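You operate a simulated robot arm through the tools that you are given. There is no shell and no other tool. Be economical: measure what you need, move in short steps, check, and stop when the job is done.

You are at the controls of a simulated robot arm. One attempt, no reset.

TASK
Shut the green door. Then fetch the blue water jug and set it in the green tray. Then shut the clock-side glass door. Then open the key box door. Do these in the order given. Set down upright: blue water jug.

It is judged by the outcome, as a careful person would: the job done as asked, and still so three seconds after it is handed in. It fails if anything else is knocked over, pushed out of place, dropped, spilled or broken.

THE ROBOT
A 6-joint arm with a two-finger parallel gripper on a trunk, on a base that drives. Base frame: it is fixed to the floor where the robot stands at the start and does not move with it; the origin is under the middle of the robot, x ahead of it, y to its left, z up. Units: mm, degrees, N and s.
With the tool pointing down near the work surface it reaches from about 100 to 640 mm from the robot's upright axis, wherever it stands. Its first joint turns from -166.0 to 166.0 degrees. Places, roughly: blue water jug (16x11x15 cm) [1100, -400, 900]; clock-side glass door [800, 4000, 1200]; green door [600, 200, 600]; green tray (45x29x11 cm) [-1500, -1300, 600]; key box door [-1800, -3300, 1200]. Payload 1.57 kg.
Tool frame: the origin (TCP) lies between the finger pads and is the grasp point; the fingertips stand 30 mm ahead of it; z points along the fingers, y is the line along which they close. The gripper opens to 110 mm. The fingers are 24 mm wide and 12 mm thick; the gripper's body (48 by 112 mm) begins 78 mm behind the TCP.
Orientation is that of the tool frame in the base frame, as a unit quaternion [x, y, z, w]. With the fingers straight down and closing along the base's y, the tool's x points along the base's -x, its y along +y and its z along -z.

THE INTERFACE
- The arm moves only by the tool jog_arm. Its argument "deltas" is a list of rows, each a list of 6 numbers: the shift along the base's x, y, z in units of 30 mm (1.0 is 30 mm), then the turn, a rotation vector about the base's x, y, z in units of 8 degrees (1.0 is 8 degrees). In form: [[dx, dy, dz, rx, ry, rz], ...]. A call has 1 to 20 rows; each row shifts and turns the commanded pose from where the row before left it. "gripper" is the opening, from 0 (shut) to 1 (fully open), set as the call begins (left out, the last holds). A call with a number of a shift or a turn outside -1 to 1 is refused whole. Rows are played at 5 a second. More than 50 mm and 8.6 degrees between two rows, or a gripper value outside its range, and nothing of the call is played. Where a pose cannot be reached the arm comes as near as it can. A force on the tool above 40 N (or 10 N above the force at the start of the call, whichever is more), or a blocked arm, ends the call early, and 0.2 s more pass. Each finger travels about 108 mm/s and halts on what it meets, pressing with about 34 N; the grip force reading is that of the motor and also rises with nothing between the fingers. The clock runs only during rows and for 0.2 s after the last one: add rows that do not move to give the fingers time. The reply holds the time, the measured pose of the TCP, the force on the tool along the base axes, the opening and the grip force, in the units named above and with some noise, with the torque about the TCP (base axes, N m) and any sound that the robot's microphone picked up.
- Cameras (640 x 400 px; columns grow to the right, rows downward): "scene" is now at [46.7, 127.6, 1491]; the picture's right is [-0.19, -0.98, 0.00], its down [-0.85, 0.16, -0.50] and it looks along [0.49, -0.09, -0.87] (base axes); focal length 277 px, centre (320, 200). "wrist" rides on the gripper at [70, 16, -141] in the tool frame; the picture's right is [-0.23, 0.97, 0.00], its down [-0.86, -0.20, -0.48] and it looks along [-0.47, -0.11, 0.88] (tool axes); focal length 222 px, centre (320, 200). There is no depth. A picture from a camera that has moved, and an enlarged one, comes with that camera's place and axes in the base frame and with its lens.
- get_image(camera): a new picture of that camera. It takes no simulated time.
- raise_lower(by): slides the trunk up (or, below 0, down) by that many mm; the arm and the scene camera ride with it, the base frame stays. It gives what a move gives, with no picture.
- drive_base(legs): drives the robot by 1 to 6 legs, each [ahead, left, turn to the left] in mm, mm and degrees, along the robot's own axes; the way and the turn of a leg run together, so that a leg with both is an arc; at most 1500 mm and 180 degrees a leg. The arm and the cameras ride along, it lands a little off, and it stops where it bumps. It gives what a move gives.
- head_to(pan, tilt): turns the head with the scene camera to pan (to the left, within 120 degrees either way) and tilt (down, from -29 to 69), counted from straight ahead of the robot. It gives what a move gives.
- inspect(camera, box): a new picture of the part [left, top, right, bottom] of that camera's present view, enlarged. It takes no simulated time.
- sign_off(): hands the job in; it is judged then, once.

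Work in short steps. Places have to be worked out from the pictures, the camera data and where the tool is seen: move nearer, look again, correct. Check each grasp and each placing, and mend what went wrong. You have 165 turns and 108 pictures in all, those below and enlarged ones among them. Open the gripper and draw the arm clear of the work before you hand the job in, unless the task says otherwise; then end with one line.

The tools are called after ">>>" as name(argument=value, ...) on one line, values as JSON. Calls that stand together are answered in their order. jog_arm: Moves the arm, as the interface text tells. Its arguments: {"type":"object","properties":{"deltas":{"type":"array","items":{"type":"array","items":{"type":"number"}}},"gripper":{"type":"number"}},"required":["deltas"]} The other tools are called the same way: raise_lower (by) slides the trunk up or down; drive_base (legs) drives the base; head_to (pan, tilt) turns the head that bears the scene camera; get_image (camera) takes a picture; inspect (camera, box) takes an enlarged picture of a part of a camera's view; sign_off () hands the job in.

At the start:

```text
t: 0.0
ee_pos: [372.8, 46.1, 849.8]
tool_rot: [0.0, 1.0, 0.0, 0.0]
wrist_force: [0.5, -0.7, 0.9]
moment: [0.01, 0.0, 0.0]
grip_width: 110.2
grip_force: 0.1
trunk travel left (down, up): [-100.0, 490.0]
robot x, y, heading: [1.1, -0.3, -0.1]
head pan, tilt: [-10.7, 59.9]
```

scene: 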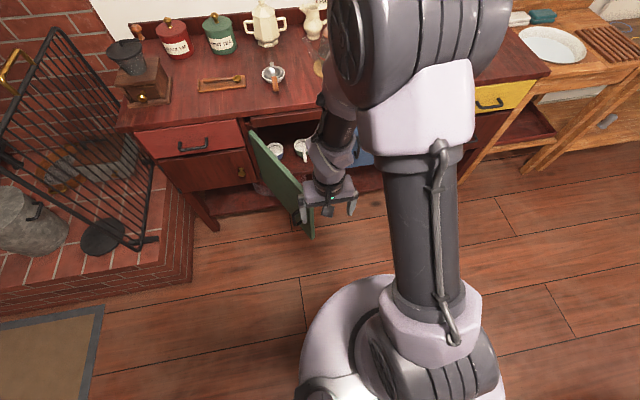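
wrist: 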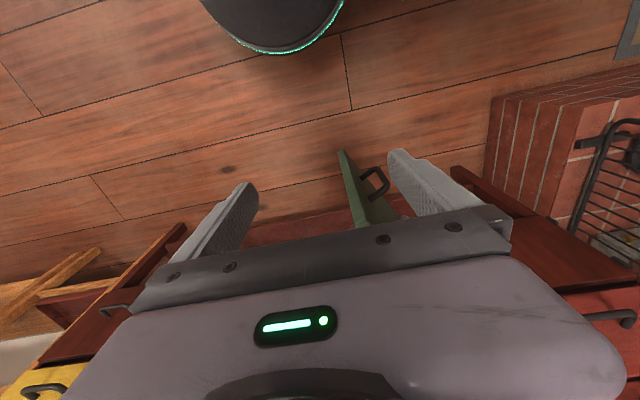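

I'll start by looking closely at the green door and the desk.

>>> inspect(camera="scene", box=[120, 80, 400, 255])

>>> head_to(pan=-10, tilt=25)

>>> get_image(camera="scene")

```text
2.29 times, centred on (260, 168) of scene
camera zoom: at [46.7, 127.6, 1491.0], right [-0.19, -0.98, 0.0], down [-0.85, 0.16, -0.5], along [0.49, -0.09, -0.87], focal length 634 px, centre (457, 274)
```

zoom: 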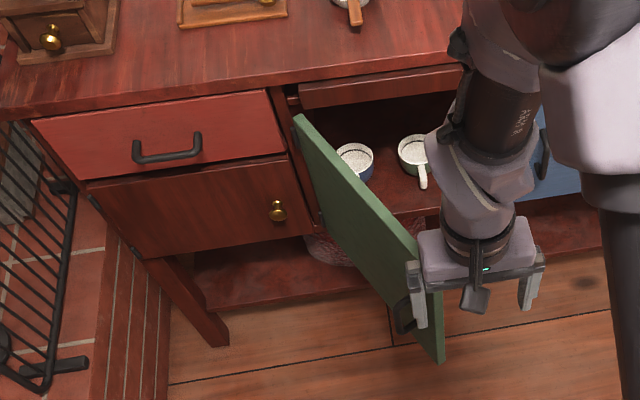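

```text
t: 1.0
ee_pos: [372.2, 46.4, 849.3]
tool_rot: [-0.001, 1.0, 0.0, 0.0]
wrist_force: [-0.4, 0.8, 0.1]
moment: [0.01, 0.03, -0.01]
grip_width: 109.9
grip_force: 0.1
trunk travel left (down, up): [-100.0, 490.0]
robot x, y, heading: [1.0, 2.7, 0.0]
head pan, tilt: [-10.0, 25.0]
```

```text
104 pictures are left
camera scene: at [71.8, 124.0, 1540.9], right [-0.17, -0.98, 0.0], down [-0.42, 0.07, -0.91], along [0.89, -0.16, -0.42], focal length 277 px, centre (320, 200)
```

scene: 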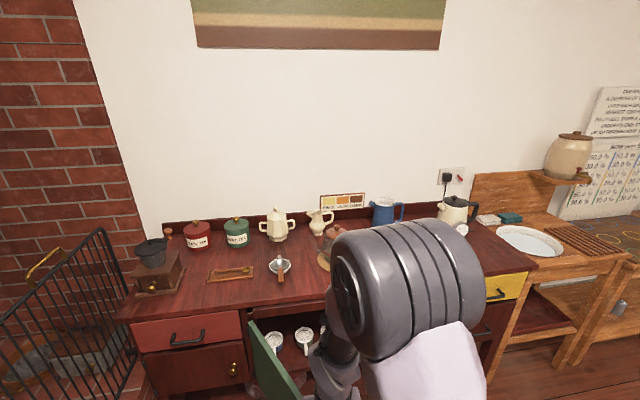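

The green door stands about 64° open. I judge its hinge to be near (825,250), its free edge near (466,78) and its height to run from z 450 to 720. I'll back up a little, then swing the tool to point forward on the door's outer (left) side.

>>> drive_base(legs=[[-200, 0, 0]])

>>> jog_arm(deltas=[[1, 1, 0, 0, -1, 0], [1, 1, 0, 0, -1, 0], [1, 1, 0, 0, -1, 0], [1, 1, 0, 0, -1, 0], [0.5, 1, 0, 0, -1, 0], [0, 1, 0, 0, -1, 0], [0, 0.5, 0, 0, -1, 0], [0, 0, 0, 0, -1, 0], [0, 0, 0, 0, -1, 0], [0, 0, 0, 0, -1, 0], [0, 0, 0, 0, -1, 0], [0, 0, 0, 0, -0.25, 0]], gripper=0)

>>> get_image(camera="scene")

>>> get_image(camera="wrist")

```text
t: 2.6
ee_pos: [173.6, 45.7, 849.4]
tool_rot: [0.0, 1.0, 0.0, 0.001]
wrist_force: [0.3, -0.7, 0.6]
moment: [0.01, -0.04, 0.01]
grip_width: 110.2
grip_force: 0.1
trunk travel left (down, up): [-100.0, 490.0]
robot x, y, heading: [-198.5, -1.3, -0.4]
head pan, tilt: [-10.0, 25.0]
```

```text
t: 5.2
ee_pos: [291.2, 279.5, 855.4]
tool_rot: [0.004, 0.708, -0.003, 0.706]
wrist_force: [-0.8, 0.3, -0.1]
moment: [0.01, 0.0, 0.04]
grip_width: 0.0
grip_force: 20.7
out of reach, approached as far as the arm can: row 10, 11, 12
trunk travel left (down, up): [-100.0, 490.0]
robot x, y, heading: [-199.5, -1.7, -0.2]
head pan, tilt: [-10.0, 25.0]
```

```text
103 pictures are left
camera scene: at [-126.6, 124.2, 1541.0], right [-0.17, -0.98, 0.0], down [-0.42, 0.07, -0.91], along [0.89, -0.16, -0.42], focal length 277 px, centre (320, 200)
```

scene: 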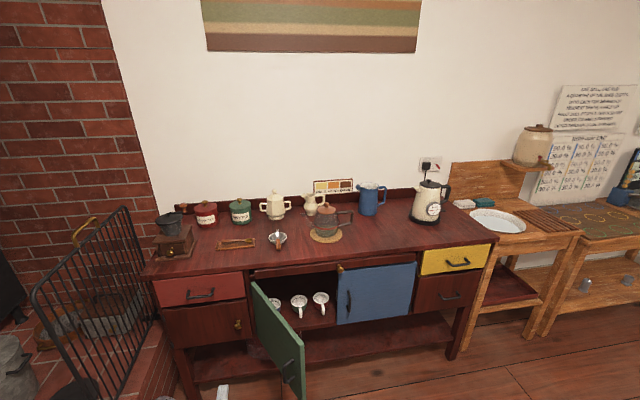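

```text
102 pictures are left
camera wrist: at [149.5, 297.6, 786.2], right [0.01, 0.97, 0.23], down [-0.48, -0.2, 0.86], along [0.88, -0.12, 0.46], focal length 222 px, centre (320, 200)
```

wrist: 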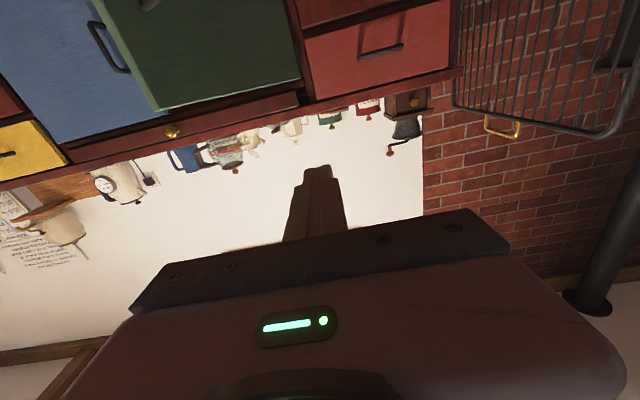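

The door geometry matches from the second view, with the top hinge corner near (798,245,743). I'll lower the tool beside the outer face and drive forward.

>>> raise_lower(by=-100)

>>> jog_arm(deltas=[[0, 0, -1, 0, 0, 0], [0, 0, -1, 0, 0, 0], [0, 0, -1, 0, 0, 0], [0, 0, -1, 0, 0, 0], [0, 0, -1, 0, 0, 0]])

>>> drive_base(legs=[[260, 0, 0]])

>>> head_to(pan=0, tilt=55)

>>> get_image(camera="scene")

```text
t: 6.5
ee_pos: [292.4, 278.8, 754.7]
tool_rot: [0.003, 0.708, -0.002, 0.706]
wrist_force: [0.6, -0.6, 0.3]
moment: [0.0, -0.01, 0.02]
grip_width: 0.0
grip_force: 20.8
trunk travel left (down, up): [0.0, 590.0]
robot x, y, heading: [-199.4, 2.3, -0.2]
head pan, tilt: [-10.0, 25.0]
```

```text
t: 7.7
ee_pos: [293.4, 279.9, 604.1]
tool_rot: [0.004, 0.708, -0.003, 0.706]
wrist_force: [-0.5, 0.2, -0.3]
moment: [0.01, -0.03, 0.01]
grip_width: 0.0
grip_force: 21.2
trunk travel left (down, up): [0.0, 590.0]
robot x, y, heading: [-197.6, -0.6, 0.0]
head pan, tilt: [-10.0, 25.0]
```

```text
t: 9.6
ee_pos: [551.1, 279.7, 604.0]
tool_rot: [0.003, 0.708, -0.003, 0.706]
wrist_force: [-0.2, 0.1, 0.1]
moment: [0.03, 0.01, 0.0]
grip_width: 0.0
grip_force: 21.5
trunk travel left (down, up): [0.0, 590.0]
robot x, y, heading: [59.0, -1.7, 0.2]
head pan, tilt: [-10.0, 25.0]
```

```text
t: 10.5
ee_pos: [552.5, 279.0, 603.9]
tool_rot: [0.004, 0.709, -0.003, 0.705]
wrist_force: [0.3, 0.2, -0.3]
moment: [0.03, 0.01, 0.02]
grip_width: 0.0
grip_force: 21.3
trunk travel left (down, up): [0.0, 590.0]
robot x, y, heading: [61.7, -0.2, 0.0]
head pan, tilt: [0.0, 55.0]
```

```text
101 pictures are left
camera scene: at [113.8, 139.9, 1397.1], right [0.0, -1.0, 0.0], down [-0.82, 0.0, -0.57], along [0.57, 0.0, -0.82], focal length 277 px, centre (320, 200)
```

scene: 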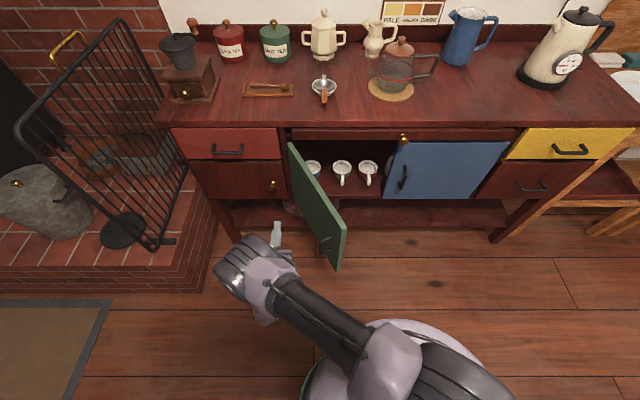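

The gripper is left of the door with clear space between, so I'll sweep right to meet the door face.

>>> jog_arm(deltas=[[0, -1, 0, 0, 0, 0], [0, -1, 0, 0, 0, 0], [0, -1, 0, 0, 0, 0], [0, -1, 0, 0, 0, 0], [0, -1, 0, 0, 0, 0], [0, -1, 0, 0, 0, 0], [0, -1, 0, 0, 0, 0], [0, -1, 0, 0, 0, 0]])

>>> get_image(camera="scene")

```text
t: 12.3
ee_pos: [440.7, 177.9, 590.5]
tool_rot: [0.004, 0.708, -0.004, 0.706]
wrist_force: [0.0, -1.2, 0.0]
moment: [0.03, 0.01, -0.03]
grip_width: 0.0
grip_force: 21.3
out of reach, approached as far as the arm can: row 1, 2, 3, 4, 5, 6, 7, 8
trunk travel left (down, up): [0.0, 590.0]
robot x, y, heading: [59.7, 2.9, -0.2]
head pan, tilt: [0.0, 55.0]
```

```text
100 pictures are left
camera scene: at [113.7, 139.9, 1397.0], right [0.0, -1.0, 0.0], down [-0.82, 0.0, -0.57], along [0.57, 0.0, -0.82], focal length 277 px, centre (320, 200)
```

scene: 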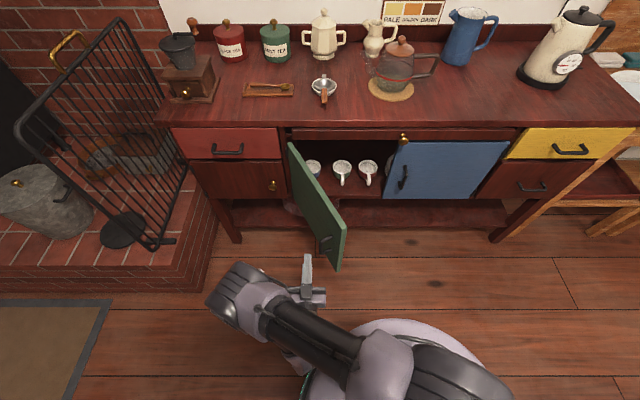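

Reach is limited in this pose, so the base will do the pushing: I'll shift left, go ahead, then strafe right.

>>> drive_base(legs=[[0, 50, 0], [130, 0, 0], [0, -120, 0]])

>>> get_image(camera="scene")

```text
t: 15.0
ee_pos: [572.7, 109.7, 591.3]
tool_rot: [0.004, 0.708, -0.003, 0.706]
wrist_force: [-0.3, -0.1, -0.9]
moment: [0.0, 0.0, -0.01]
grip_width: 0.0
grip_force: 21.6
trunk travel left (down, up): [0.0, 590.0]
robot x, y, heading: [192.3, -71.2, -0.1]
head pan, tilt: [0.0, 55.0]
```

```text
99 pictures are left
camera scene: at [245.2, 71.2, 1397.0], right [0.0, -1.0, 0.0], down [-0.82, 0.0, -0.57], along [0.57, 0.0, -0.82], focal length 277 px, centre (320, 200)
```

scene: 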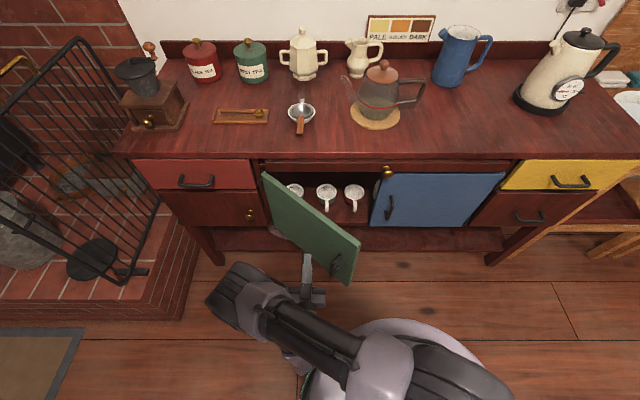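

The door is swinging. I'll continue along the arc with the base.

>>> drive_base(legs=[[70, -70, 0], [90, -30, 0]])

>>> get_image(camera="scene")

```text
t: 16.9
ee_pos: [732.0, 8.0, 590.8]
tool_rot: [0.004, 0.709, -0.003, 0.705]
wrist_force: [0.2, 1.3, 0.0]
moment: [0.01, 0.0, 0.0]
grip_width: 0.3
grip_force: 21.6
trunk travel left (down, up): [0.0, 590.0]
robot x, y, heading: [353.8, -169.8, -0.1]
head pan, tilt: [0.0, 55.0]
```

```text
98 pictures are left
camera scene: at [404.7, -29.0, 1397.0], right [0.0, -1.0, 0.0], down [-0.82, 0.0, -0.57], along [0.57, 0.0, -0.82], focal length 277 px, centre (320, 200)
```

scene: 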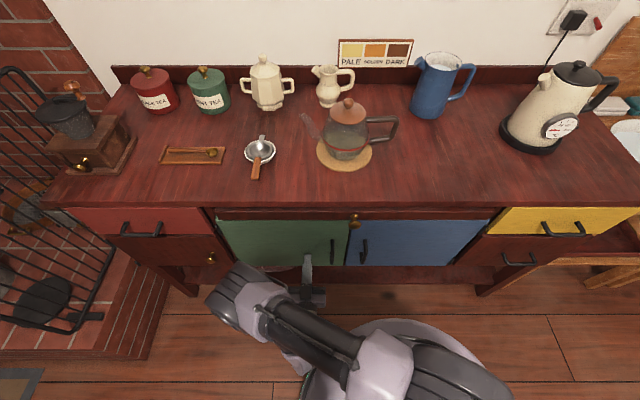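

It looks nearly shut, so I'll press on a few mm and check closely.

>>> drive_base(legs=[[25, 0, 0]])

>>> inspect(camera="scene", box=[190, 190, 400, 320])

```text
t: 17.7
ee_pos: [746.8, 8.6, 591.4]
tool_rot: [0.001, 0.709, -0.003, 0.705]
wrist_force: [-9.5, -0.1, 5.7]
moment: [0.06, -0.29, 0.05]
grip_width: 0.1
grip_force: 21.4
trunk travel left (down, up): [0.0, 590.0]
robot x, y, heading: [369.1, -172.5, -0.2]
head pan, tilt: [0.0, 55.0]
stopped in leg 1: the force on the tool passed its limit at 136 N (the readings are from after the stop); the commanded pose is now the measured one
```

```text
3.05 times, centred on (295, 255) of scene
camera zoom: at [421.0, -29.1, 1397.1], right [0.0, -1.0, 0.0], down [-0.82, 0.0, -0.57], along [0.57, 0.0, -0.82], focal length 845 px, centre (396, 32)
```

zoom: 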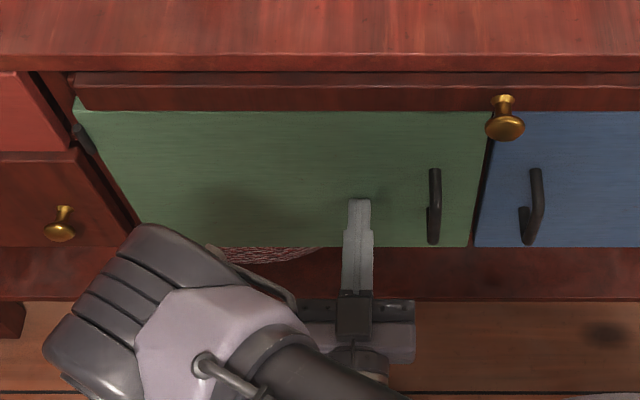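

The green door is shut and its bottom edge lines up with the blue one. I'll back away, turn the tool down again and raise the trunk for the jug.

>>> drive_base(legs=[[-250, 0, 0]])

>>> jog_arm(deltas=[[0, -0.5, 0.5, 0, 1, 0], [0, -0.5, 0.5, 0, 1, 0], [0, -0.5, 0.5, 0, 1, 0], [0, -0.5, 0.5, 0, 1, 0], [0, -0.5, 0.5, 0, 1, 0], [0, -0.5, 0.5, 0, 1, 0], [0, -0.5, 0.5, 0, 1, 0], [0, -0.5, 0.5, 0, 1, 0], [0, 0, 0.5, 0, 1, 0], [0, 0, 0.5, 0, 1, 0], [0, 0, 0, 0, 1, 0], [0, 0, 0, 0, 0.28, 0]], gripper=1)

>>> raise_lower(by=450)

>>> head_to(pan=-15, tilt=40)

>>> get_image(camera="scene")

```text
t: 19.6
ee_pos: [496.9, 9.6, 590.7]
tool_rot: [0.001, 0.709, -0.002, 0.705]
wrist_force: [-0.4, -0.3, 0.1]
moment: [-0.02, 0.04, -0.04]
grip_width: 0.0
grip_force: 21.3
trunk travel left (down, up): [0.0, 590.0]
robot x, y, heading: [117.0, -168.9, 0.1]
head pan, tilt: [0.0, 55.0]
```

```text
t: 22.1
ee_pos: [518.9, -57.5, 744.6]
tool_rot: [0.003, 0.994, -0.033, 0.103]
wrist_force: [-0.7, -0.1, -0.2]
moment: [-0.01, 0.0, 0.0]
grip_width: 109.9
grip_force: 0.0
out of reach, approached as far as the arm can: row 1, 2, 3, 4, 5, 6, 10, 11
trunk travel left (down, up): [0.0, 590.0]
robot x, y, heading: [118.3, -168.5, 0.0]
head pan, tilt: [0.0, 55.0]
```

```text
refused: 450 is not a number from -400 to 400
```

```text
t: 22.9
ee_pos: [518.1, -57.3, 743.5]
tool_rot: [0.003, 0.994, -0.033, 0.101]
wrist_force: [-0.1, 0.0, 0.2]
moment: [-0.01, 0.01, 0.0]
grip_width: 110.0
grip_force: 0.0
trunk travel left (down, up): [0.0, 590.0]
robot x, y, heading: [120.7, -168.9, 0.1]
head pan, tilt: [-15.0, 40.0]
```

```text
96 pictures are left
camera scene: at [182.8, -51.0, 1417.6], right [-0.26, -0.97, 0.0], down [-0.62, 0.16, -0.77], along [0.74, -0.2, -0.64], focal length 277 px, centre (320, 200)
```

scene: 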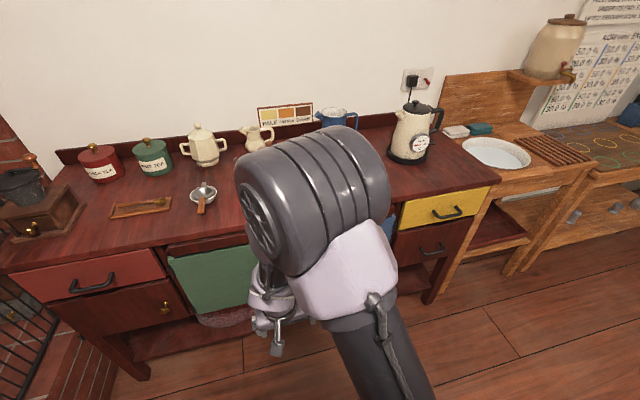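

I'll raise the trunk, level the tool, and move to face the jug.

>>> raise_lower(by=400)

>>> jog_arm(deltas=[[0, 0, 0.5, 0.24, 0.72, 0], [0, 0, 0.5, 0.23, 0.73, 0]])

>>> drive_base(legs=[[0, -210, 0], [200, 0, 0]])

>>> head_to(pan=0, tilt=50)

>>> get_image(camera="scene")

>>> get_image(camera="wrist")

```text
t: 26.8
ee_pos: [518.8, -58.4, 1144.7]
tool_rot: [0.003, 0.994, -0.033, 0.102]
wrist_force: [-0.3, -0.2, 0.1]
moment: [0.03, 0.03, -0.01]
grip_width: 110.0
grip_force: 0.1
trunk travel left (down, up): [-400.0, 190.0]
robot x, y, heading: [119.5, -167.6, 0.4]
head pan, tilt: [-15.0, 40.0]
```

```text
t: 27.4
ee_pos: [519.7, -60.3, 1170.9]
tool_rot: [0.003, 1.0, 0.0, 0.0]
wrist_force: [-0.3, 0.1, -0.5]
moment: [0.0, 0.03, -0.01]
grip_width: 109.9
grip_force: 0.0
out of reach, approached as far as the arm can: row 1
trunk travel left (down, up): [-400.0, 190.0]
robot x, y, heading: [120.5, -169.6, 0.0]
head pan, tilt: [-15.0, 40.0]
```

```text
t: 30.2
ee_pos: [722.0, -268.4, 1169.9]
tool_rot: [0.001, 1.0, 0.001, 0.001]
wrist_force: [-0.1, 0.5, -0.4]
moment: [0.02, 0.04, 0.03]
grip_width: 110.1
grip_force: 0.0
trunk travel left (down, up): [-400.0, 190.0]
robot x, y, heading: [319.8, -378.5, -0.1]
head pan, tilt: [-15.0, 40.0]
```

```text
t: 31.0
ee_pos: [719.3, -269.0, 1169.5]
tool_rot: [0.001, 1.0, 0.0, 0.0]
wrist_force: [-1.2, 0.1, 0.0]
moment: [-0.02, 0.01, -0.02]
grip_width: 109.8
grip_force: 0.1
trunk travel left (down, up): [-400.0, 190.0]
robot x, y, heading: [321.1, -377.9, 0.1]
head pan, tilt: [0.0, 50.0]
```

```text
95 pictures are left
camera scene: at [377.9, -238.2, 1803.6], right [0.0, -1.0, 0.0], down [-0.77, 0.0, -0.64], along [0.64, 0.0, -0.77], focal length 277 px, centre (320, 200)
```

scene: 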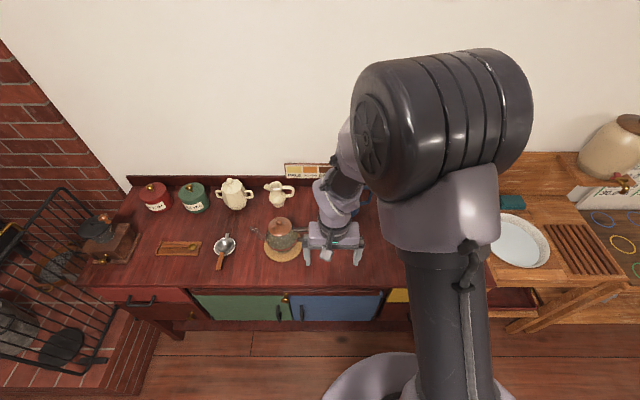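

```text
94 pictures are left
camera wrist: at [648.9, -251.1, 1312.3], right [0.23, 0.97, 0.0], down [0.85, -0.2, 0.48], along [0.47, -0.11, -0.88], focal length 222 px, centre (320, 200)
```

wrist: 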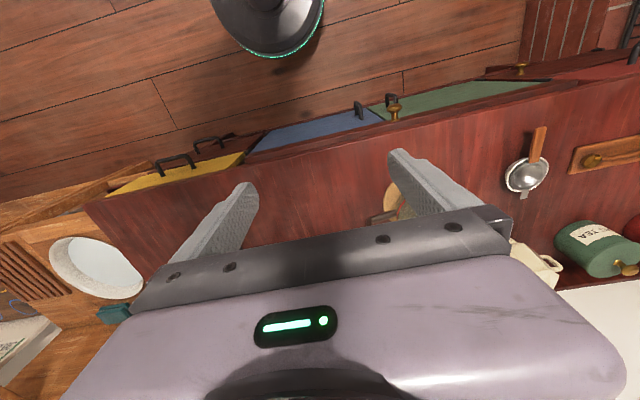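

The arm is hiding the jug. I'll yaw the tool 90° so the fingers close along x, away from handle and spout, and shift right so the head has a clear line to the jug.

>>> jog_arm(deltas=[[0, 0, 0, 0, 0, -1], [0, 0, 0, 0, 0, -1], [0, 0, 0, 0, 0, -1], [0, 0, 0, 0, 0, -1], [0, 0, 0, 0, 0, -1], [0, 0, 0, 0, 0, -1], [0, 0, 0, 0, 0, -1], [0, 0, 0, 0, 0, -1], [0, 0, 0, 0, 0, -1], [0, 0, 0, 0, 0, -1], [0, 0, 0, 0, 0, -1], [0, 0, 0, 0, 0, -0.25]])

>>> drive_base(legs=[[0, -130, 0]])

>>> get_image(camera="scene")

>>> get_image(camera="wrist")

```text
t: 33.6
ee_pos: [719.3, -268.6, 1169.7]
tool_rot: [0.71, 0.704, 0.0, 0.001]
wrist_force: [-0.2, -0.8, 0.4]
moment: [0.01, -0.02, -0.01]
grip_width: 110.1
grip_force: 0.1
trunk travel left (down, up): [-400.0, 190.0]
robot x, y, heading: [316.3, -377.0, 0.2]
head pan, tilt: [0.0, 50.0]
```

```text
t: 34.9
ee_pos: [719.1, -399.7, 1170.5]
tool_rot: [0.71, 0.705, -0.001, 0.001]
wrist_force: [-0.7, -0.5, -0.2]
moment: [0.03, 0.02, -0.04]
grip_width: 109.8
grip_force: 0.0
trunk travel left (down, up): [-400.0, 190.0]
robot x, y, heading: [323.8, -509.9, 0.0]
head pan, tilt: [0.0, 50.0]
```

```text
93 pictures are left
camera scene: at [378.7, -370.5, 1803.6], right [0.0, -1.0, 0.0], down [-0.77, 0.0, -0.64], along [0.64, 0.0, -0.77], focal length 277 px, centre (320, 200)
```

scene: 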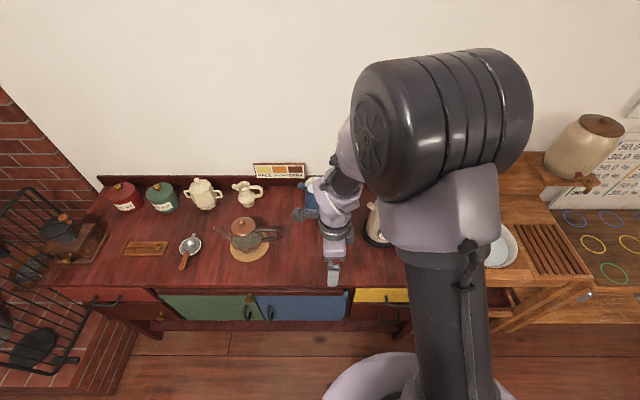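

```text
92 pictures are left
camera wrist: at [736.3, -329.9, 1312.8], right [0.97, -0.23, 0.0], down [-0.2, -0.85, 0.48], along [-0.11, -0.47, -0.88], focal length 222 px, centre (320, 200)
```

wrist: 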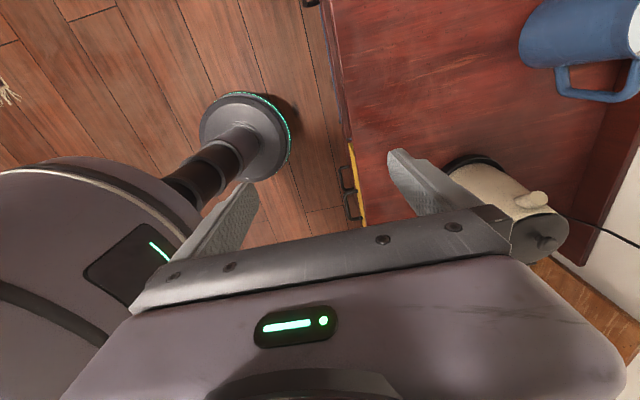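

The wrist view shows the jug with its handle toward −y, so closing along x is right. I'll move the tool ahead and look again to triangulate.

>>> inspect(camera="wrist", box=[440, 0, 640, 125])

>>> drive_base(legs=[[180, 0, 0]])

>>> get_image(camera="wrist")

>>> get_image(camera="scene")

```text
3.20 times, centred on (540, 62) of wrist
camera zoom: at [736.3, -329.9, 1312.8], right [0.97, -0.23, 0.0], down [-0.2, -0.85, 0.48], along [-0.11, -0.47, -0.88], focal length 711 px, centre (-384, 640)
```

zoom: 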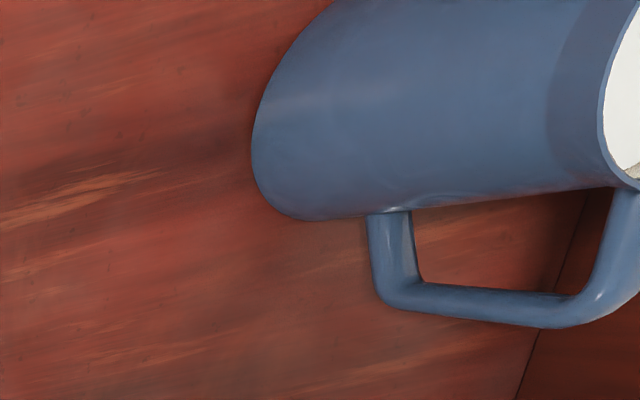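

```text
t: 36.4
ee_pos: [899.7, -399.0, 1171.3]
tool_rot: [0.709, 0.705, -0.001, 0.0]
wrist_force: [0.2, 0.1, 0.0]
moment: [-0.02, 0.01, 0.04]
grip_width: 110.1
grip_force: 0.1
trunk travel left (down, up): [-400.0, 190.0]
robot x, y, heading: [500.6, -509.1, 0.2]
head pan, tilt: [0.0, 50.0]
```

```text
90 pictures are left
camera wrist: at [915.8, -328.5, 1312.4], right [0.97, -0.23, 0.0], down [-0.2, -0.85, 0.48], along [-0.11, -0.47, -0.88], focal length 222 px, centre (320, 200)
```

wrist: 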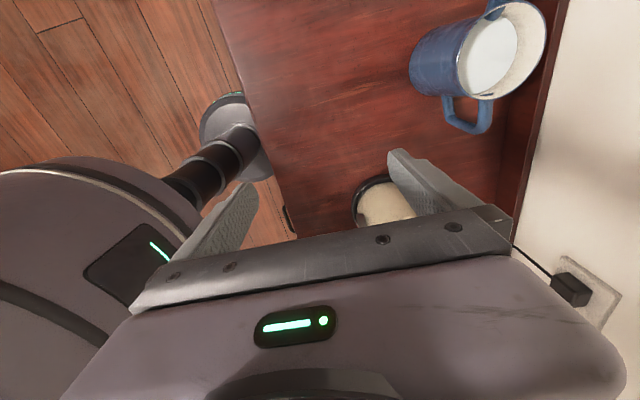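

```text
89 pictures are left
camera scene: at [558.5, -368.6, 1803.5], right [0.0, -1.0, 0.0], down [-0.77, 0.0, -0.64], along [0.64, 0.0, -0.77], focal length 277 px, centre (320, 200)
```

scene: 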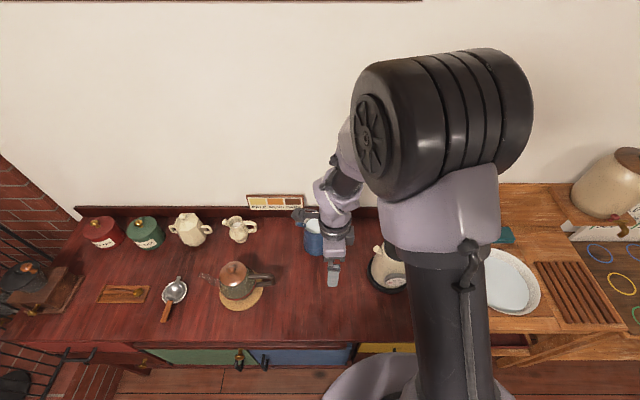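

By triangulation the table is at z≈856 and the jug's rim centre is near (1126,−351), about z 1005. I'll drive a bit closer and bring the open gripper over it at a safe height.

>>> drive_base(legs=[[120, 0, 0]])

>>> jog_arm(deltas=[[0.5, 0.5, 0, 0, 0, 0], [1, 0.5, 0, 0, 0, 0], [1, 0.5, 0, 0, 0, 0]])

>>> get_image(camera="wrist")

```text
t: 37.6
ee_pos: [983.1, -398.5, 1170.6]
tool_rot: [0.709, 0.705, 0.0, 0.0]
wrist_force: [0.0, 0.3, 0.3]
moment: [0.0, -0.04, 0.03]
grip_width: 110.2
grip_force: 0.1
trunk travel left (down, up): [-400.0, 190.0]
robot x, y, heading: [584.6, -506.7, -0.0]
head pan, tilt: [0.0, 50.0]
stopped in leg 1: the robot was blocked; the commanded pose is now the measured one
```

```text
t: 38.4
ee_pos: [1060.6, -353.9, 1169.8]
tool_rot: [0.709, 0.705, -0.001, 0.001]
wrist_force: [0.1, -0.7, -0.8]
moment: [-0.04, 0.02, 0.0]
grip_width: 110.0
grip_force: 0.1
trunk travel left (down, up): [-400.0, 190.0]
robot x, y, heading: [587.9, -506.9, 0.1]
head pan, tilt: [0.0, 50.0]
```

```text
88 pictures are left
camera wrist: at [1077.6, -282.1, 1312.2], right [0.97, -0.23, 0.0], down [-0.2, -0.85, 0.48], along [-0.11, -0.47, -0.88], focal length 222 px, centre (320, 200)
```

wrist: 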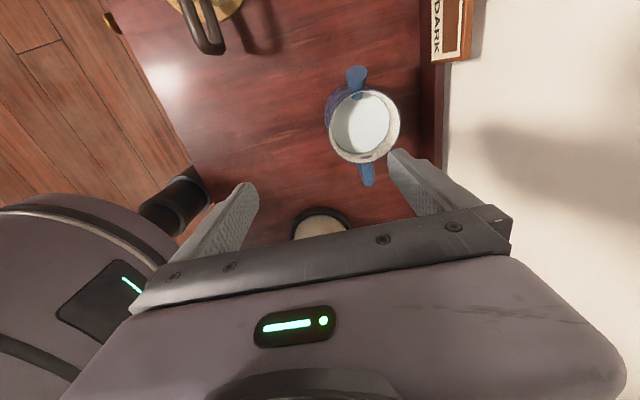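

The rim centre now measures (1122,−350) and about 94 mm across, with the handle exactly along −y. I'll centre over it and descend to just above the rim.

>>> jog_arm(deltas=[[1, 0.1, -0.5, 0, 0, 0], [1, 0, -0.5, 0, 0, 0], [0, 0, -1, 0, 0, 0], [0, 0, -1, 0, 0, 0]])

>>> get_image(camera="wrist")

>>> get_image(camera="scene")

```text
t: 39.4
ee_pos: [1119.9, -351.6, 1078.9]
tool_rot: [0.709, 0.705, -0.001, 0.0]
wrist_force: [0.8, -0.7, 0.2]
moment: [0.0, 0.01, 0.03]
grip_width: 110.1
grip_force: 0.0
trunk travel left (down, up): [-400.0, 190.0]
robot x, y, heading: [582.0, -506.7, 0.3]
head pan, tilt: [0.0, 50.0]
```

```text
87 pictures are left
camera wrist: at [1136.5, -280.8, 1222.2], right [0.97, -0.23, 0.0], down [-0.2, -0.85, 0.48], along [-0.11, -0.47, -0.88], focal length 222 px, centre (320, 200)
```

wrist: 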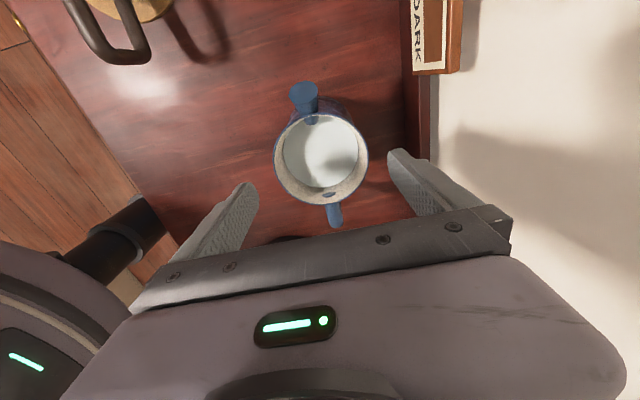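

```text
86 pictures are left
camera scene: at [643.8, -368.5, 1803.5], right [0.0, -1.0, 0.0], down [-0.77, 0.0, -0.64], along [0.64, 0.0, -0.77], focal length 277 px, centre (320, 200)
```

scene: 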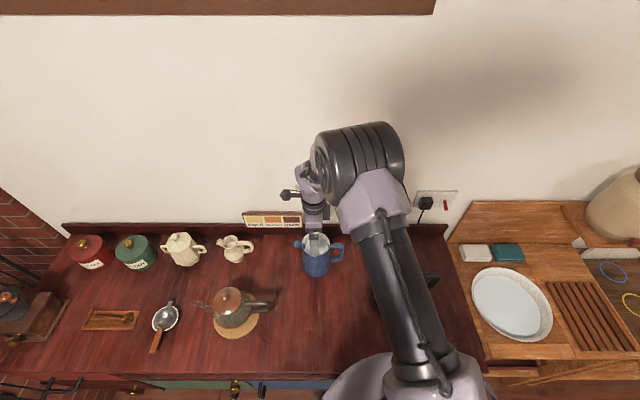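

It is well centred, about 2 mm off in x. I'll correct that and descend until the tips are just past the rim.

>>> jog_arm(deltas=[[0.07, -0.03, -0.5, 0, 0, 0], [0, 0, -0.5, 0, 0, 0], [0, 0, -0.5, 0, 0, 0], [0, 0, -0.5, 0, 0, 0], [0, 0, 0, 0, 0, 0]])

>>> get_image(camera="wrist")

```text
t: 40.6
ee_pos: [1122.8, -352.5, 1019.0]
tool_rot: [0.709, 0.705, -0.002, 0.001]
wrist_force: [0.3, 0.1, 0.0]
moment: [0.07, 0.01, 0.02]
grip_width: 110.1
grip_force: 0.1
trunk travel left (down, up): [-400.0, 190.0]
robot x, y, heading: [588.8, -510.5, 0.0]
head pan, tilt: [0.0, 50.0]
```

```text
85 pictures are left
camera wrist: at [1138.7, -282.2, 1162.4], right [0.97, -0.23, 0.0], down [-0.2, -0.85, 0.48], along [-0.11, -0.47, -0.88], focal length 222 px, centre (320, 200)
```

wrist: 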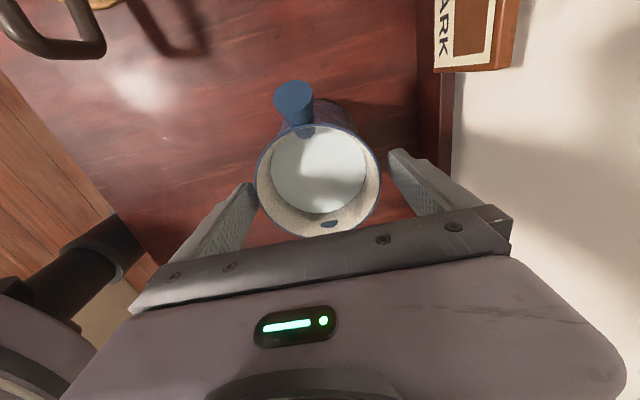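

The rim fits between the fingertips. I'll descend 45 mm more, then grip.

>>> jog_arm(deltas=[[0, 0, -0.5, 0, 0, 0], [0, 0, -0.5, 0, 0, 0], [0, 0, -0.5, 0, 0, 0], [0, 0, 0, 0, 0, 0]])

>>> get_image(camera="wrist")

```text
t: 41.6
ee_pos: [1122.1, -351.2, 974.7]
tool_rot: [0.709, 0.705, 0.0, 0.001]
wrist_force: [0.5, -0.9, -0.5]
moment: [-0.02, 0.0, 0.02]
grip_width: 110.2
grip_force: 0.0
trunk travel left (down, up): [-400.0, 190.0]
robot x, y, heading: [584.9, -509.3, 0.1]
head pan, tilt: [0.0, 50.0]
```

```text
84 pictures are left
camera wrist: at [1138.4, -281.3, 1117.4], right [0.97, -0.23, 0.0], down [-0.2, -0.85, 0.48], along [-0.11, -0.47, -0.88], focal length 222 px, centre (320, 200)
```

wrist: 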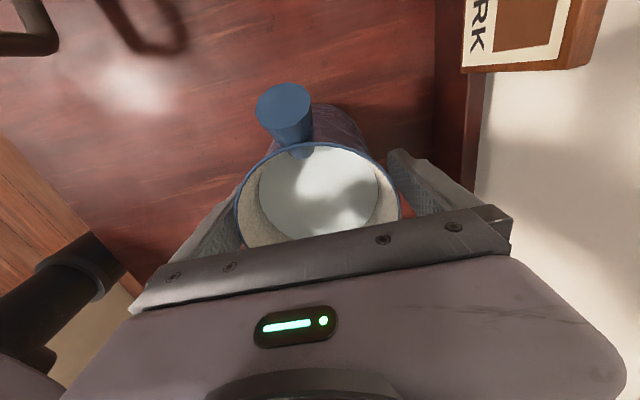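

The fingers straddle the jug, so I'll close.

>>> jog_arm(deltas=[[0, 0, 0, 0, 0, 0], [0, 0, 0, 0, 0, 0], [0, 0, 0, 0, 0, 0], [0, 0, 0, 0, 0, 0]], gripper=0)

>>> jog_arm(deltas=[[0, 0, 0.5, 0, 0, 0], [0, 0, 0.5, 0, 0, 0], [0, 0, 0, 0, 0, 0]])

>>> get_image(camera="wrist")

>>> get_image(camera="scene")

```text
t: 42.6
ee_pos: [1122.9, -351.1, 974.6]
tool_rot: [0.709, 0.705, -0.001, 0.0]
wrist_force: [-1.7, -0.5, -0.1]
moment: [-0.16, 0.13, -0.08]
grip_width: 96.4
grip_force: 33.8
trunk travel left (down, up): [-400.0, 190.0]
robot x, y, heading: [582.6, -511.4, 0.1]
head pan, tilt: [0.0, 50.0]
```

```text
t: 43.4
ee_pos: [1123.6, -351.7, 1004.9]
tool_rot: [0.709, 0.705, -0.002, 0.001]
wrist_force: [-0.8, 0.3, -10.5]
moment: [0.04, 0.0, 0.0]
grip_width: 96.6
grip_force: 33.8
trunk travel left (down, up): [-400.0, 190.0]
robot x, y, heading: [583.0, -506.9, 0.4]
head pan, tilt: [0.0, 50.0]
```

```text
83 pictures are left
camera wrist: at [1139.1, -281.2, 1146.6], right [0.97, -0.23, 0.0], down [-0.2, -0.85, 0.48], along [-0.11, -0.47, -0.88], focal length 222 px, centre (320, 200)
```

wrist: 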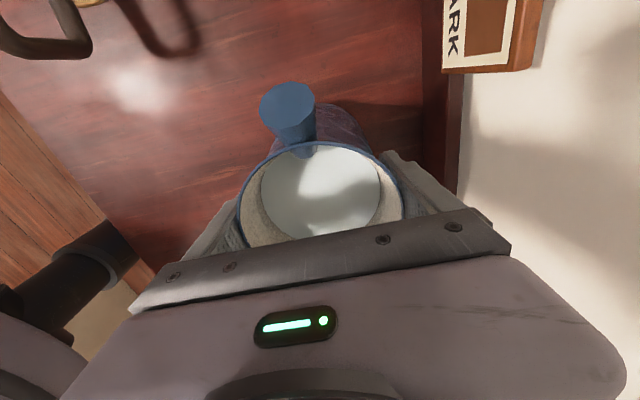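

```text
82 pictures are left
camera scene: at [644.5, -368.1, 1803.4], right [0.0, -1.0, 0.0], down [-0.77, 0.0, -0.64], along [0.64, 0.0, -0.77], focal length 277 px, centre (320, 200)
```

scene: 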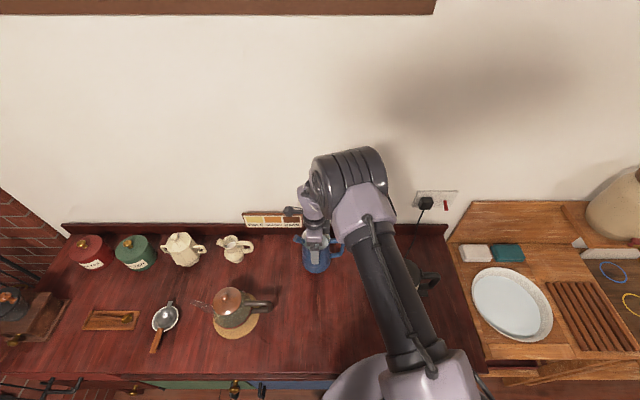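

The jug is lifted at about 1.07 kg, with no torque and its bottom about 118 mm below the TCP. I'll raise the trunk, back straight out, then look toward the tray.

>>> raise_lower(by=120)

>>> drive_base(legs=[[-500, 0, 0]])

>>> head_to(pan=-120, tilt=30)

>>> get_image(camera="scene")

>>> head_to(pan=-70, tilt=30)

>>> get_image(camera="scene")

>>> head_to(pan=110, tilt=30)

>>> get_image(camera="scene")

```text
t: 44.9
ee_pos: [1124.1, -351.7, 1124.9]
tool_rot: [0.709, 0.705, -0.002, 0.001]
wrist_force: [0.5, -0.7, -10.0]
moment: [0.06, 0.0, 0.03]
grip_width: 96.5
grip_force: 33.9
trunk travel left (down, up): [-520.0, 70.0]
robot x, y, heading: [584.4, -512.0, 0.2]
head pan, tilt: [0.0, 50.0]
```

```text
t: 47.8
ee_pos: [627.9, -352.8, 1125.4]
tool_rot: [0.71, 0.704, -0.001, 0.0]
wrist_force: [0.2, 0.2, -10.2]
moment: [0.08, -0.01, -0.01]
grip_width: 96.5
grip_force: 33.9
trunk travel left (down, up): [-520.0, 70.0]
robot x, y, heading: [88.0, -508.9, -0.1]
head pan, tilt: [0.0, 50.0]
```

```text
t: 49.8
ee_pos: [626.9, -353.5, 1125.0]
tool_rot: [0.71, 0.704, -0.001, 0.0]
wrist_force: [-0.6, 0.3, -9.4]
moment: [0.07, -0.01, 0.01]
grip_width: 96.7
grip_force: 34.1
trunk travel left (down, up): [-520.0, 70.0]
robot x, y, heading: [90.3, -506.5, 0.2]
head pan, tilt: [-120.0, 30.0]
```

```text
81 pictures are left
camera scene: at [26.5, -446.7, 1953.0], right [-0.87, 0.5, 0.0], down [0.25, 0.43, -0.87], along [-0.43, -0.75, -0.5], focal length 277 px, centre (320, 200)
```

scene: 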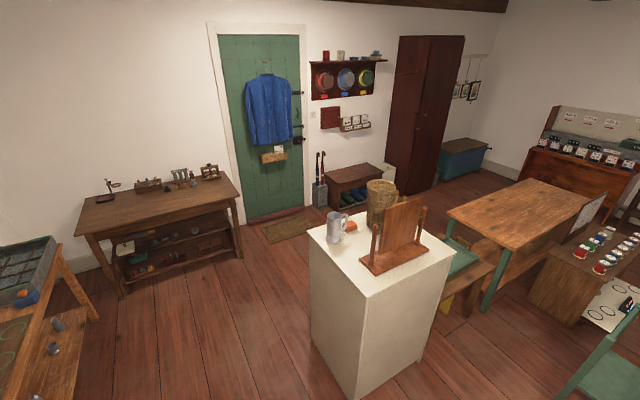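

```text
t: 51.0
ee_pos: [627.5, -353.2, 1123.9]
tool_rot: [0.71, 0.704, -0.001, 0.001]
wrist_force: [0.2, -0.2, -9.4]
moment: [0.01, -0.02, 0.02]
grip_width: 96.4
grip_force: 34.0
trunk travel left (down, up): [-520.0, 70.0]
robot x, y, heading: [91.9, -511.7, 0.1]
head pan, tilt: [-70.0, 30.0]
```

```text
80 pictures are left
camera scene: at [102.7, -453.4, 1953.0], right [-0.94, -0.34, 0.0], down [-0.17, 0.47, -0.87], along [0.29, -0.81, -0.5], focal length 277 px, centre (320, 200)
```

scene: 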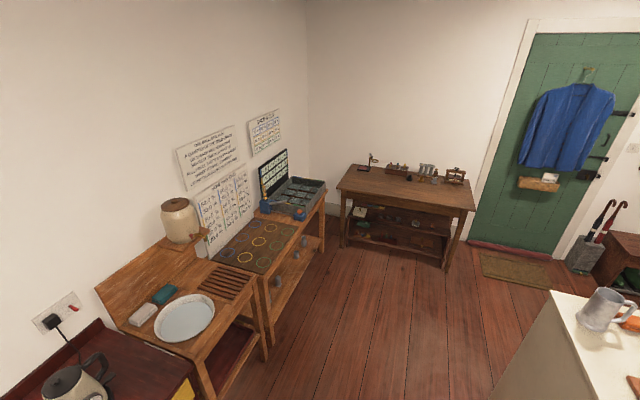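

```text
t: 53.7
ee_pos: [627.1, -352.0, 1123.9]
tool_rot: [0.71, 0.704, -0.002, 0.0]
wrist_force: [-0.5, -0.3, -9.6]
moment: [0.04, 0.0, 0.04]
grip_width: 96.6
grip_force: 34.0
trunk travel left (down, up): [-520.0, 70.0]
robot x, y, heading: [91.5, -507.2, 0.0]
head pan, tilt: [110.0, 30.0]
```

```text
79 pictures are left
camera scene: at [40.9, -283.4, 1953.0], right [0.94, 0.34, 0.0], down [0.17, -0.47, -0.87], along [-0.3, 0.81, -0.5], focal length 277 px, centre (320, 200)
```

scene: 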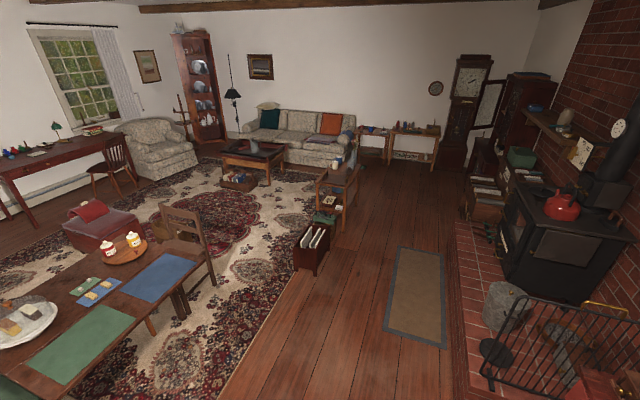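

I can see the key box under the hat rack, an open glass door beside the grandfather clock, and something green next to the white counter. I'll zoom in on that one.

>>> head_to(pan=-120, tilt=30)

>>> inspect(camera="scene", box=[300, 150, 540, 300])

```text
t: 56.9
ee_pos: [626.9, -352.6, 1124.7]
tool_rot: [0.711, 0.704, -0.002, 0.0]
wrist_force: [-0.1, -1.1, -9.5]
moment: [0.03, 0.01, -0.03]
grip_width: 96.7
grip_force: 34.2
trunk travel left (down, up): [-520.0, 70.0]
robot x, y, heading: [87.8, -508.0, 0.0]
head pan, tilt: [-120.0, 30.0]
```

```text
2.67 times, centred on (420, 225) of scene
camera zoom: at [26.6, -446.7, 1953.0], right [-0.87, 0.5, 0.0], down [0.25, 0.43, -0.87], along [-0.43, -0.75, -0.5], focal length 740 px, centre (53, 133)
```

zoom: 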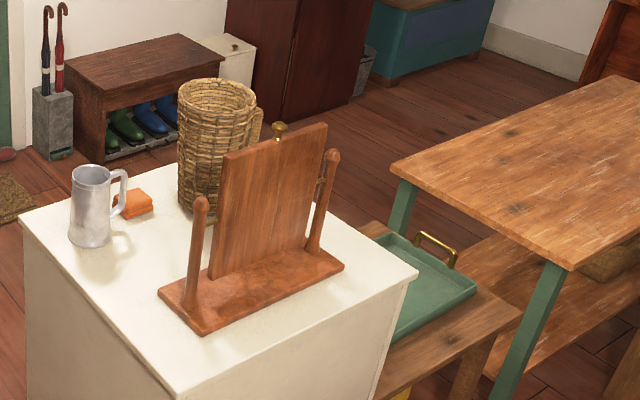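

The tray lies lengthwise along x on a bench just beyond the white counter, centred near (−1475,−1318), and I can reach it from its +y side. I'll tuck the arm, turn right to face −y, strafe partway and look again.

>>> jog_arm(deltas=[[-1, -0.7, 0, 0, 0, 0], [-1, -0.7, 0, 0, 0, 0], [-1, -0.7, 0, 0, 0, 0], [-1, -0.7, 0, 0, 0, 0], [-1, -0.7, 0, 0, 0, 0], [0, 0, 0, 0, 0, 0]])

>>> drive_base(legs=[[0, 0, -90], [0, -700, 0]])

>>> head_to(pan=-50, tilt=40)

>>> get_image(camera="scene")

>>> head_to(pan=-100, tilt=40)

>>> get_image(camera="scene")

```text
t: 58.3
ee_pos: [477.5, -457.5, 1125.6]
tool_rot: [0.71, 0.705, -0.002, 0.001]
wrist_force: [0.3, 1.0, -9.8]
moment: [0.03, -0.01, 0.03]
grip_width: 96.4
grip_force: 33.9
trunk travel left (down, up): [-520.0, 70.0]
robot x, y, heading: [89.6, -508.1, 0.0]
head pan, tilt: [-120.0, 30.0]
```

```text
t: 66.0
ee_pos: [-561.8, -894.4, 1126.4]
tool_rot: [1.0, -0.006, -0.001, -0.001]
wrist_force: [-0.2, 0.4, -10.0]
moment: [-0.02, -0.05, 0.0]
grip_width: 96.6
grip_force: 33.8
trunk travel left (down, up): [-520.0, 70.0]
robot x, y, heading: [-611.8, -505.0, -90.3]
head pan, tilt: [-120.0, 30.0]
```

```text
t: 67.4
ee_pos: [-562.0, -894.6, 1125.2]
tool_rot: [1.0, -0.005, -0.001, 0.0]
wrist_force: [-0.9, 0.0, -9.7]
moment: [0.02, -0.02, 0.01]
grip_width: 96.5
grip_force: 34.4
trunk travel left (down, up): [-520.0, 70.0]
robot x, y, heading: [-612.1, -506.5, -90.0]
head pan, tilt: [-50.0, 40.0]
```

```text
77 pictures are left
camera scene: at [-536.0, -542.6, 1937.6], right [-0.64, 0.77, 0.0], down [0.49, 0.41, -0.77], along [-0.59, -0.49, -0.64], focal length 277 px, centre (320, 200)
```

scene: 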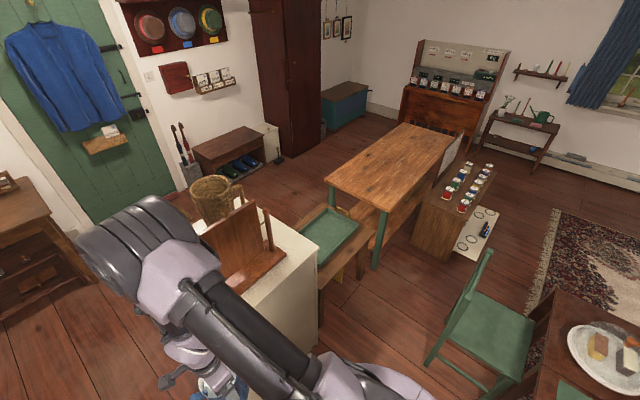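

```text
t: 68.6
ee_pos: [-561.8, -894.4, 1125.8]
tool_rot: [1.0, -0.005, 0.0, -0.001]
wrist_force: [0.1, -0.6, -9.8]
moment: [-0.01, -0.04, -0.02]
grip_width: 96.3
grip_force: 34.2
trunk travel left (down, up): [-520.0, 70.0]
robot x, y, heading: [-612.1, -506.9, -90.2]
head pan, tilt: [-100.0, 40.0]
```

```text
76 pictures are left
camera scene: at [-554.4, -473.2, 1937.7], right [0.18, 0.98, 0.0], down [0.63, -0.11, -0.77], along [-0.75, 0.14, -0.64], focal length 277 px, centre (320, 200)
```

scene: 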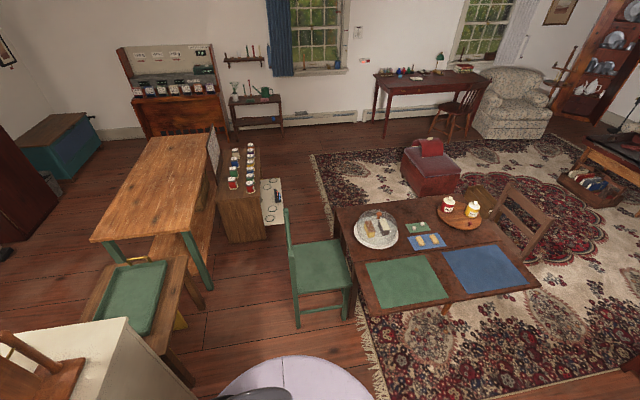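

The corridor between the chair (y > −460) and the bench (y < −1090) is usable. I'll tuck the jug closer, strafe, then go diagonally to about (−1330,−780).

>>> jog_arm(deltas=[[0, 1, 0, 0, 0, 0], [0, 1, 0, 0, 0, 0], [0, 1, 0, 0, 0, 0], [0, 1, 0, 0, 0, 0], [0, 0, 0, 0, 0, 0]])

>>> drive_base(legs=[[0, -400, 0], [260, -320, 0]])

>>> head_to(pan=-10, tilt=55)

>>> get_image(camera="scene")

>>> get_image(camera="wrist")

```text
t: 69.8
ee_pos: [-561.8, -775.4, 1124.7]
tool_rot: [1.0, -0.005, -0.001, -0.001]
wrist_force: [0.2, 0.1, -10.1]
moment: [0.0, -0.02, 0.02]
grip_width: 96.7
grip_force: 33.7
trunk travel left (down, up): [-520.0, 70.0]
robot x, y, heading: [-612.6, -506.3, -90.4]
head pan, tilt: [-100.0, 40.0]
```

```text
t: 74.5
ee_pos: [-1282.7, -1030.8, 1125.4]
tool_rot: [1.0, -0.004, -0.001, -0.001]
wrist_force: [-1.7, 0.5, -9.7]
moment: [-0.02, -0.05, 0.0]
grip_width: 96.4
grip_force: 33.9
trunk travel left (down, up): [-520.0, 70.0]
robot x, y, heading: [-1334.3, -759.8, -90.0]
head pan, tilt: [-100.0, 40.0]
```

```text
t: 76.1
ee_pos: [-1283.0, -1030.6, 1125.1]
tool_rot: [1.0, -0.005, -0.001, -0.001]
wrist_force: [1.2, 0.1, -9.6]
moment: [-0.01, -0.02, -0.01]
grip_width: 96.5
grip_force: 33.5
trunk travel left (down, up): [-520.0, 70.0]
robot x, y, heading: [-1331.1, -763.2, -90.0]
head pan, tilt: [-10.0, 55.0]
```

```text
75 pictures are left
camera scene: at [-1203.7, -814.5, 1917.0], right [-0.98, 0.18, 0.0], down [0.14, 0.81, -0.57], along [-0.1, -0.56, -0.82], focal length 277 px, centre (320, 200)
```

scene: 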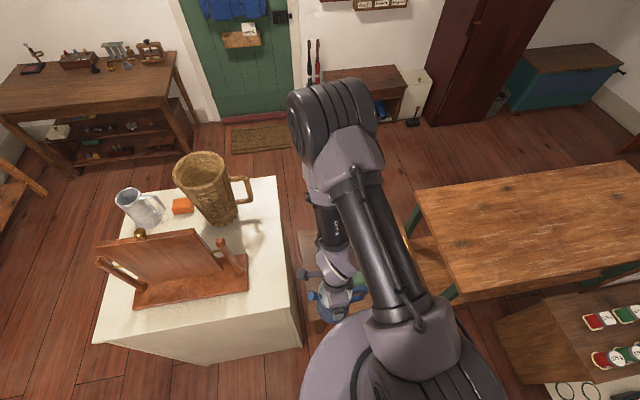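

```text
74 pictures are left
camera wrist: at [-1213.3, -1047.3, 1267.1], right [-0.24, -0.97, 0.0], down [-0.85, 0.21, 0.48], along [-0.47, 0.11, -0.88], focal length 222 px, centre (320, 200)
```

wrist: 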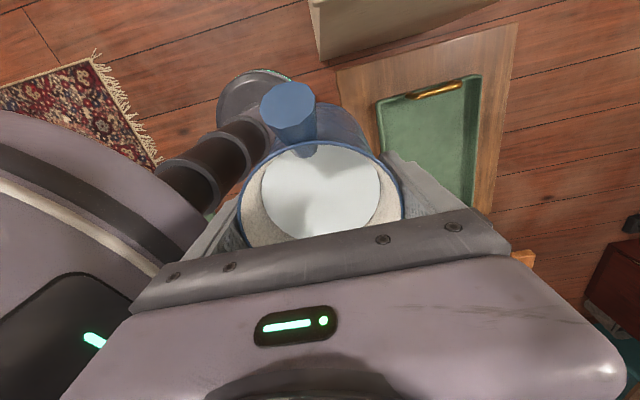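

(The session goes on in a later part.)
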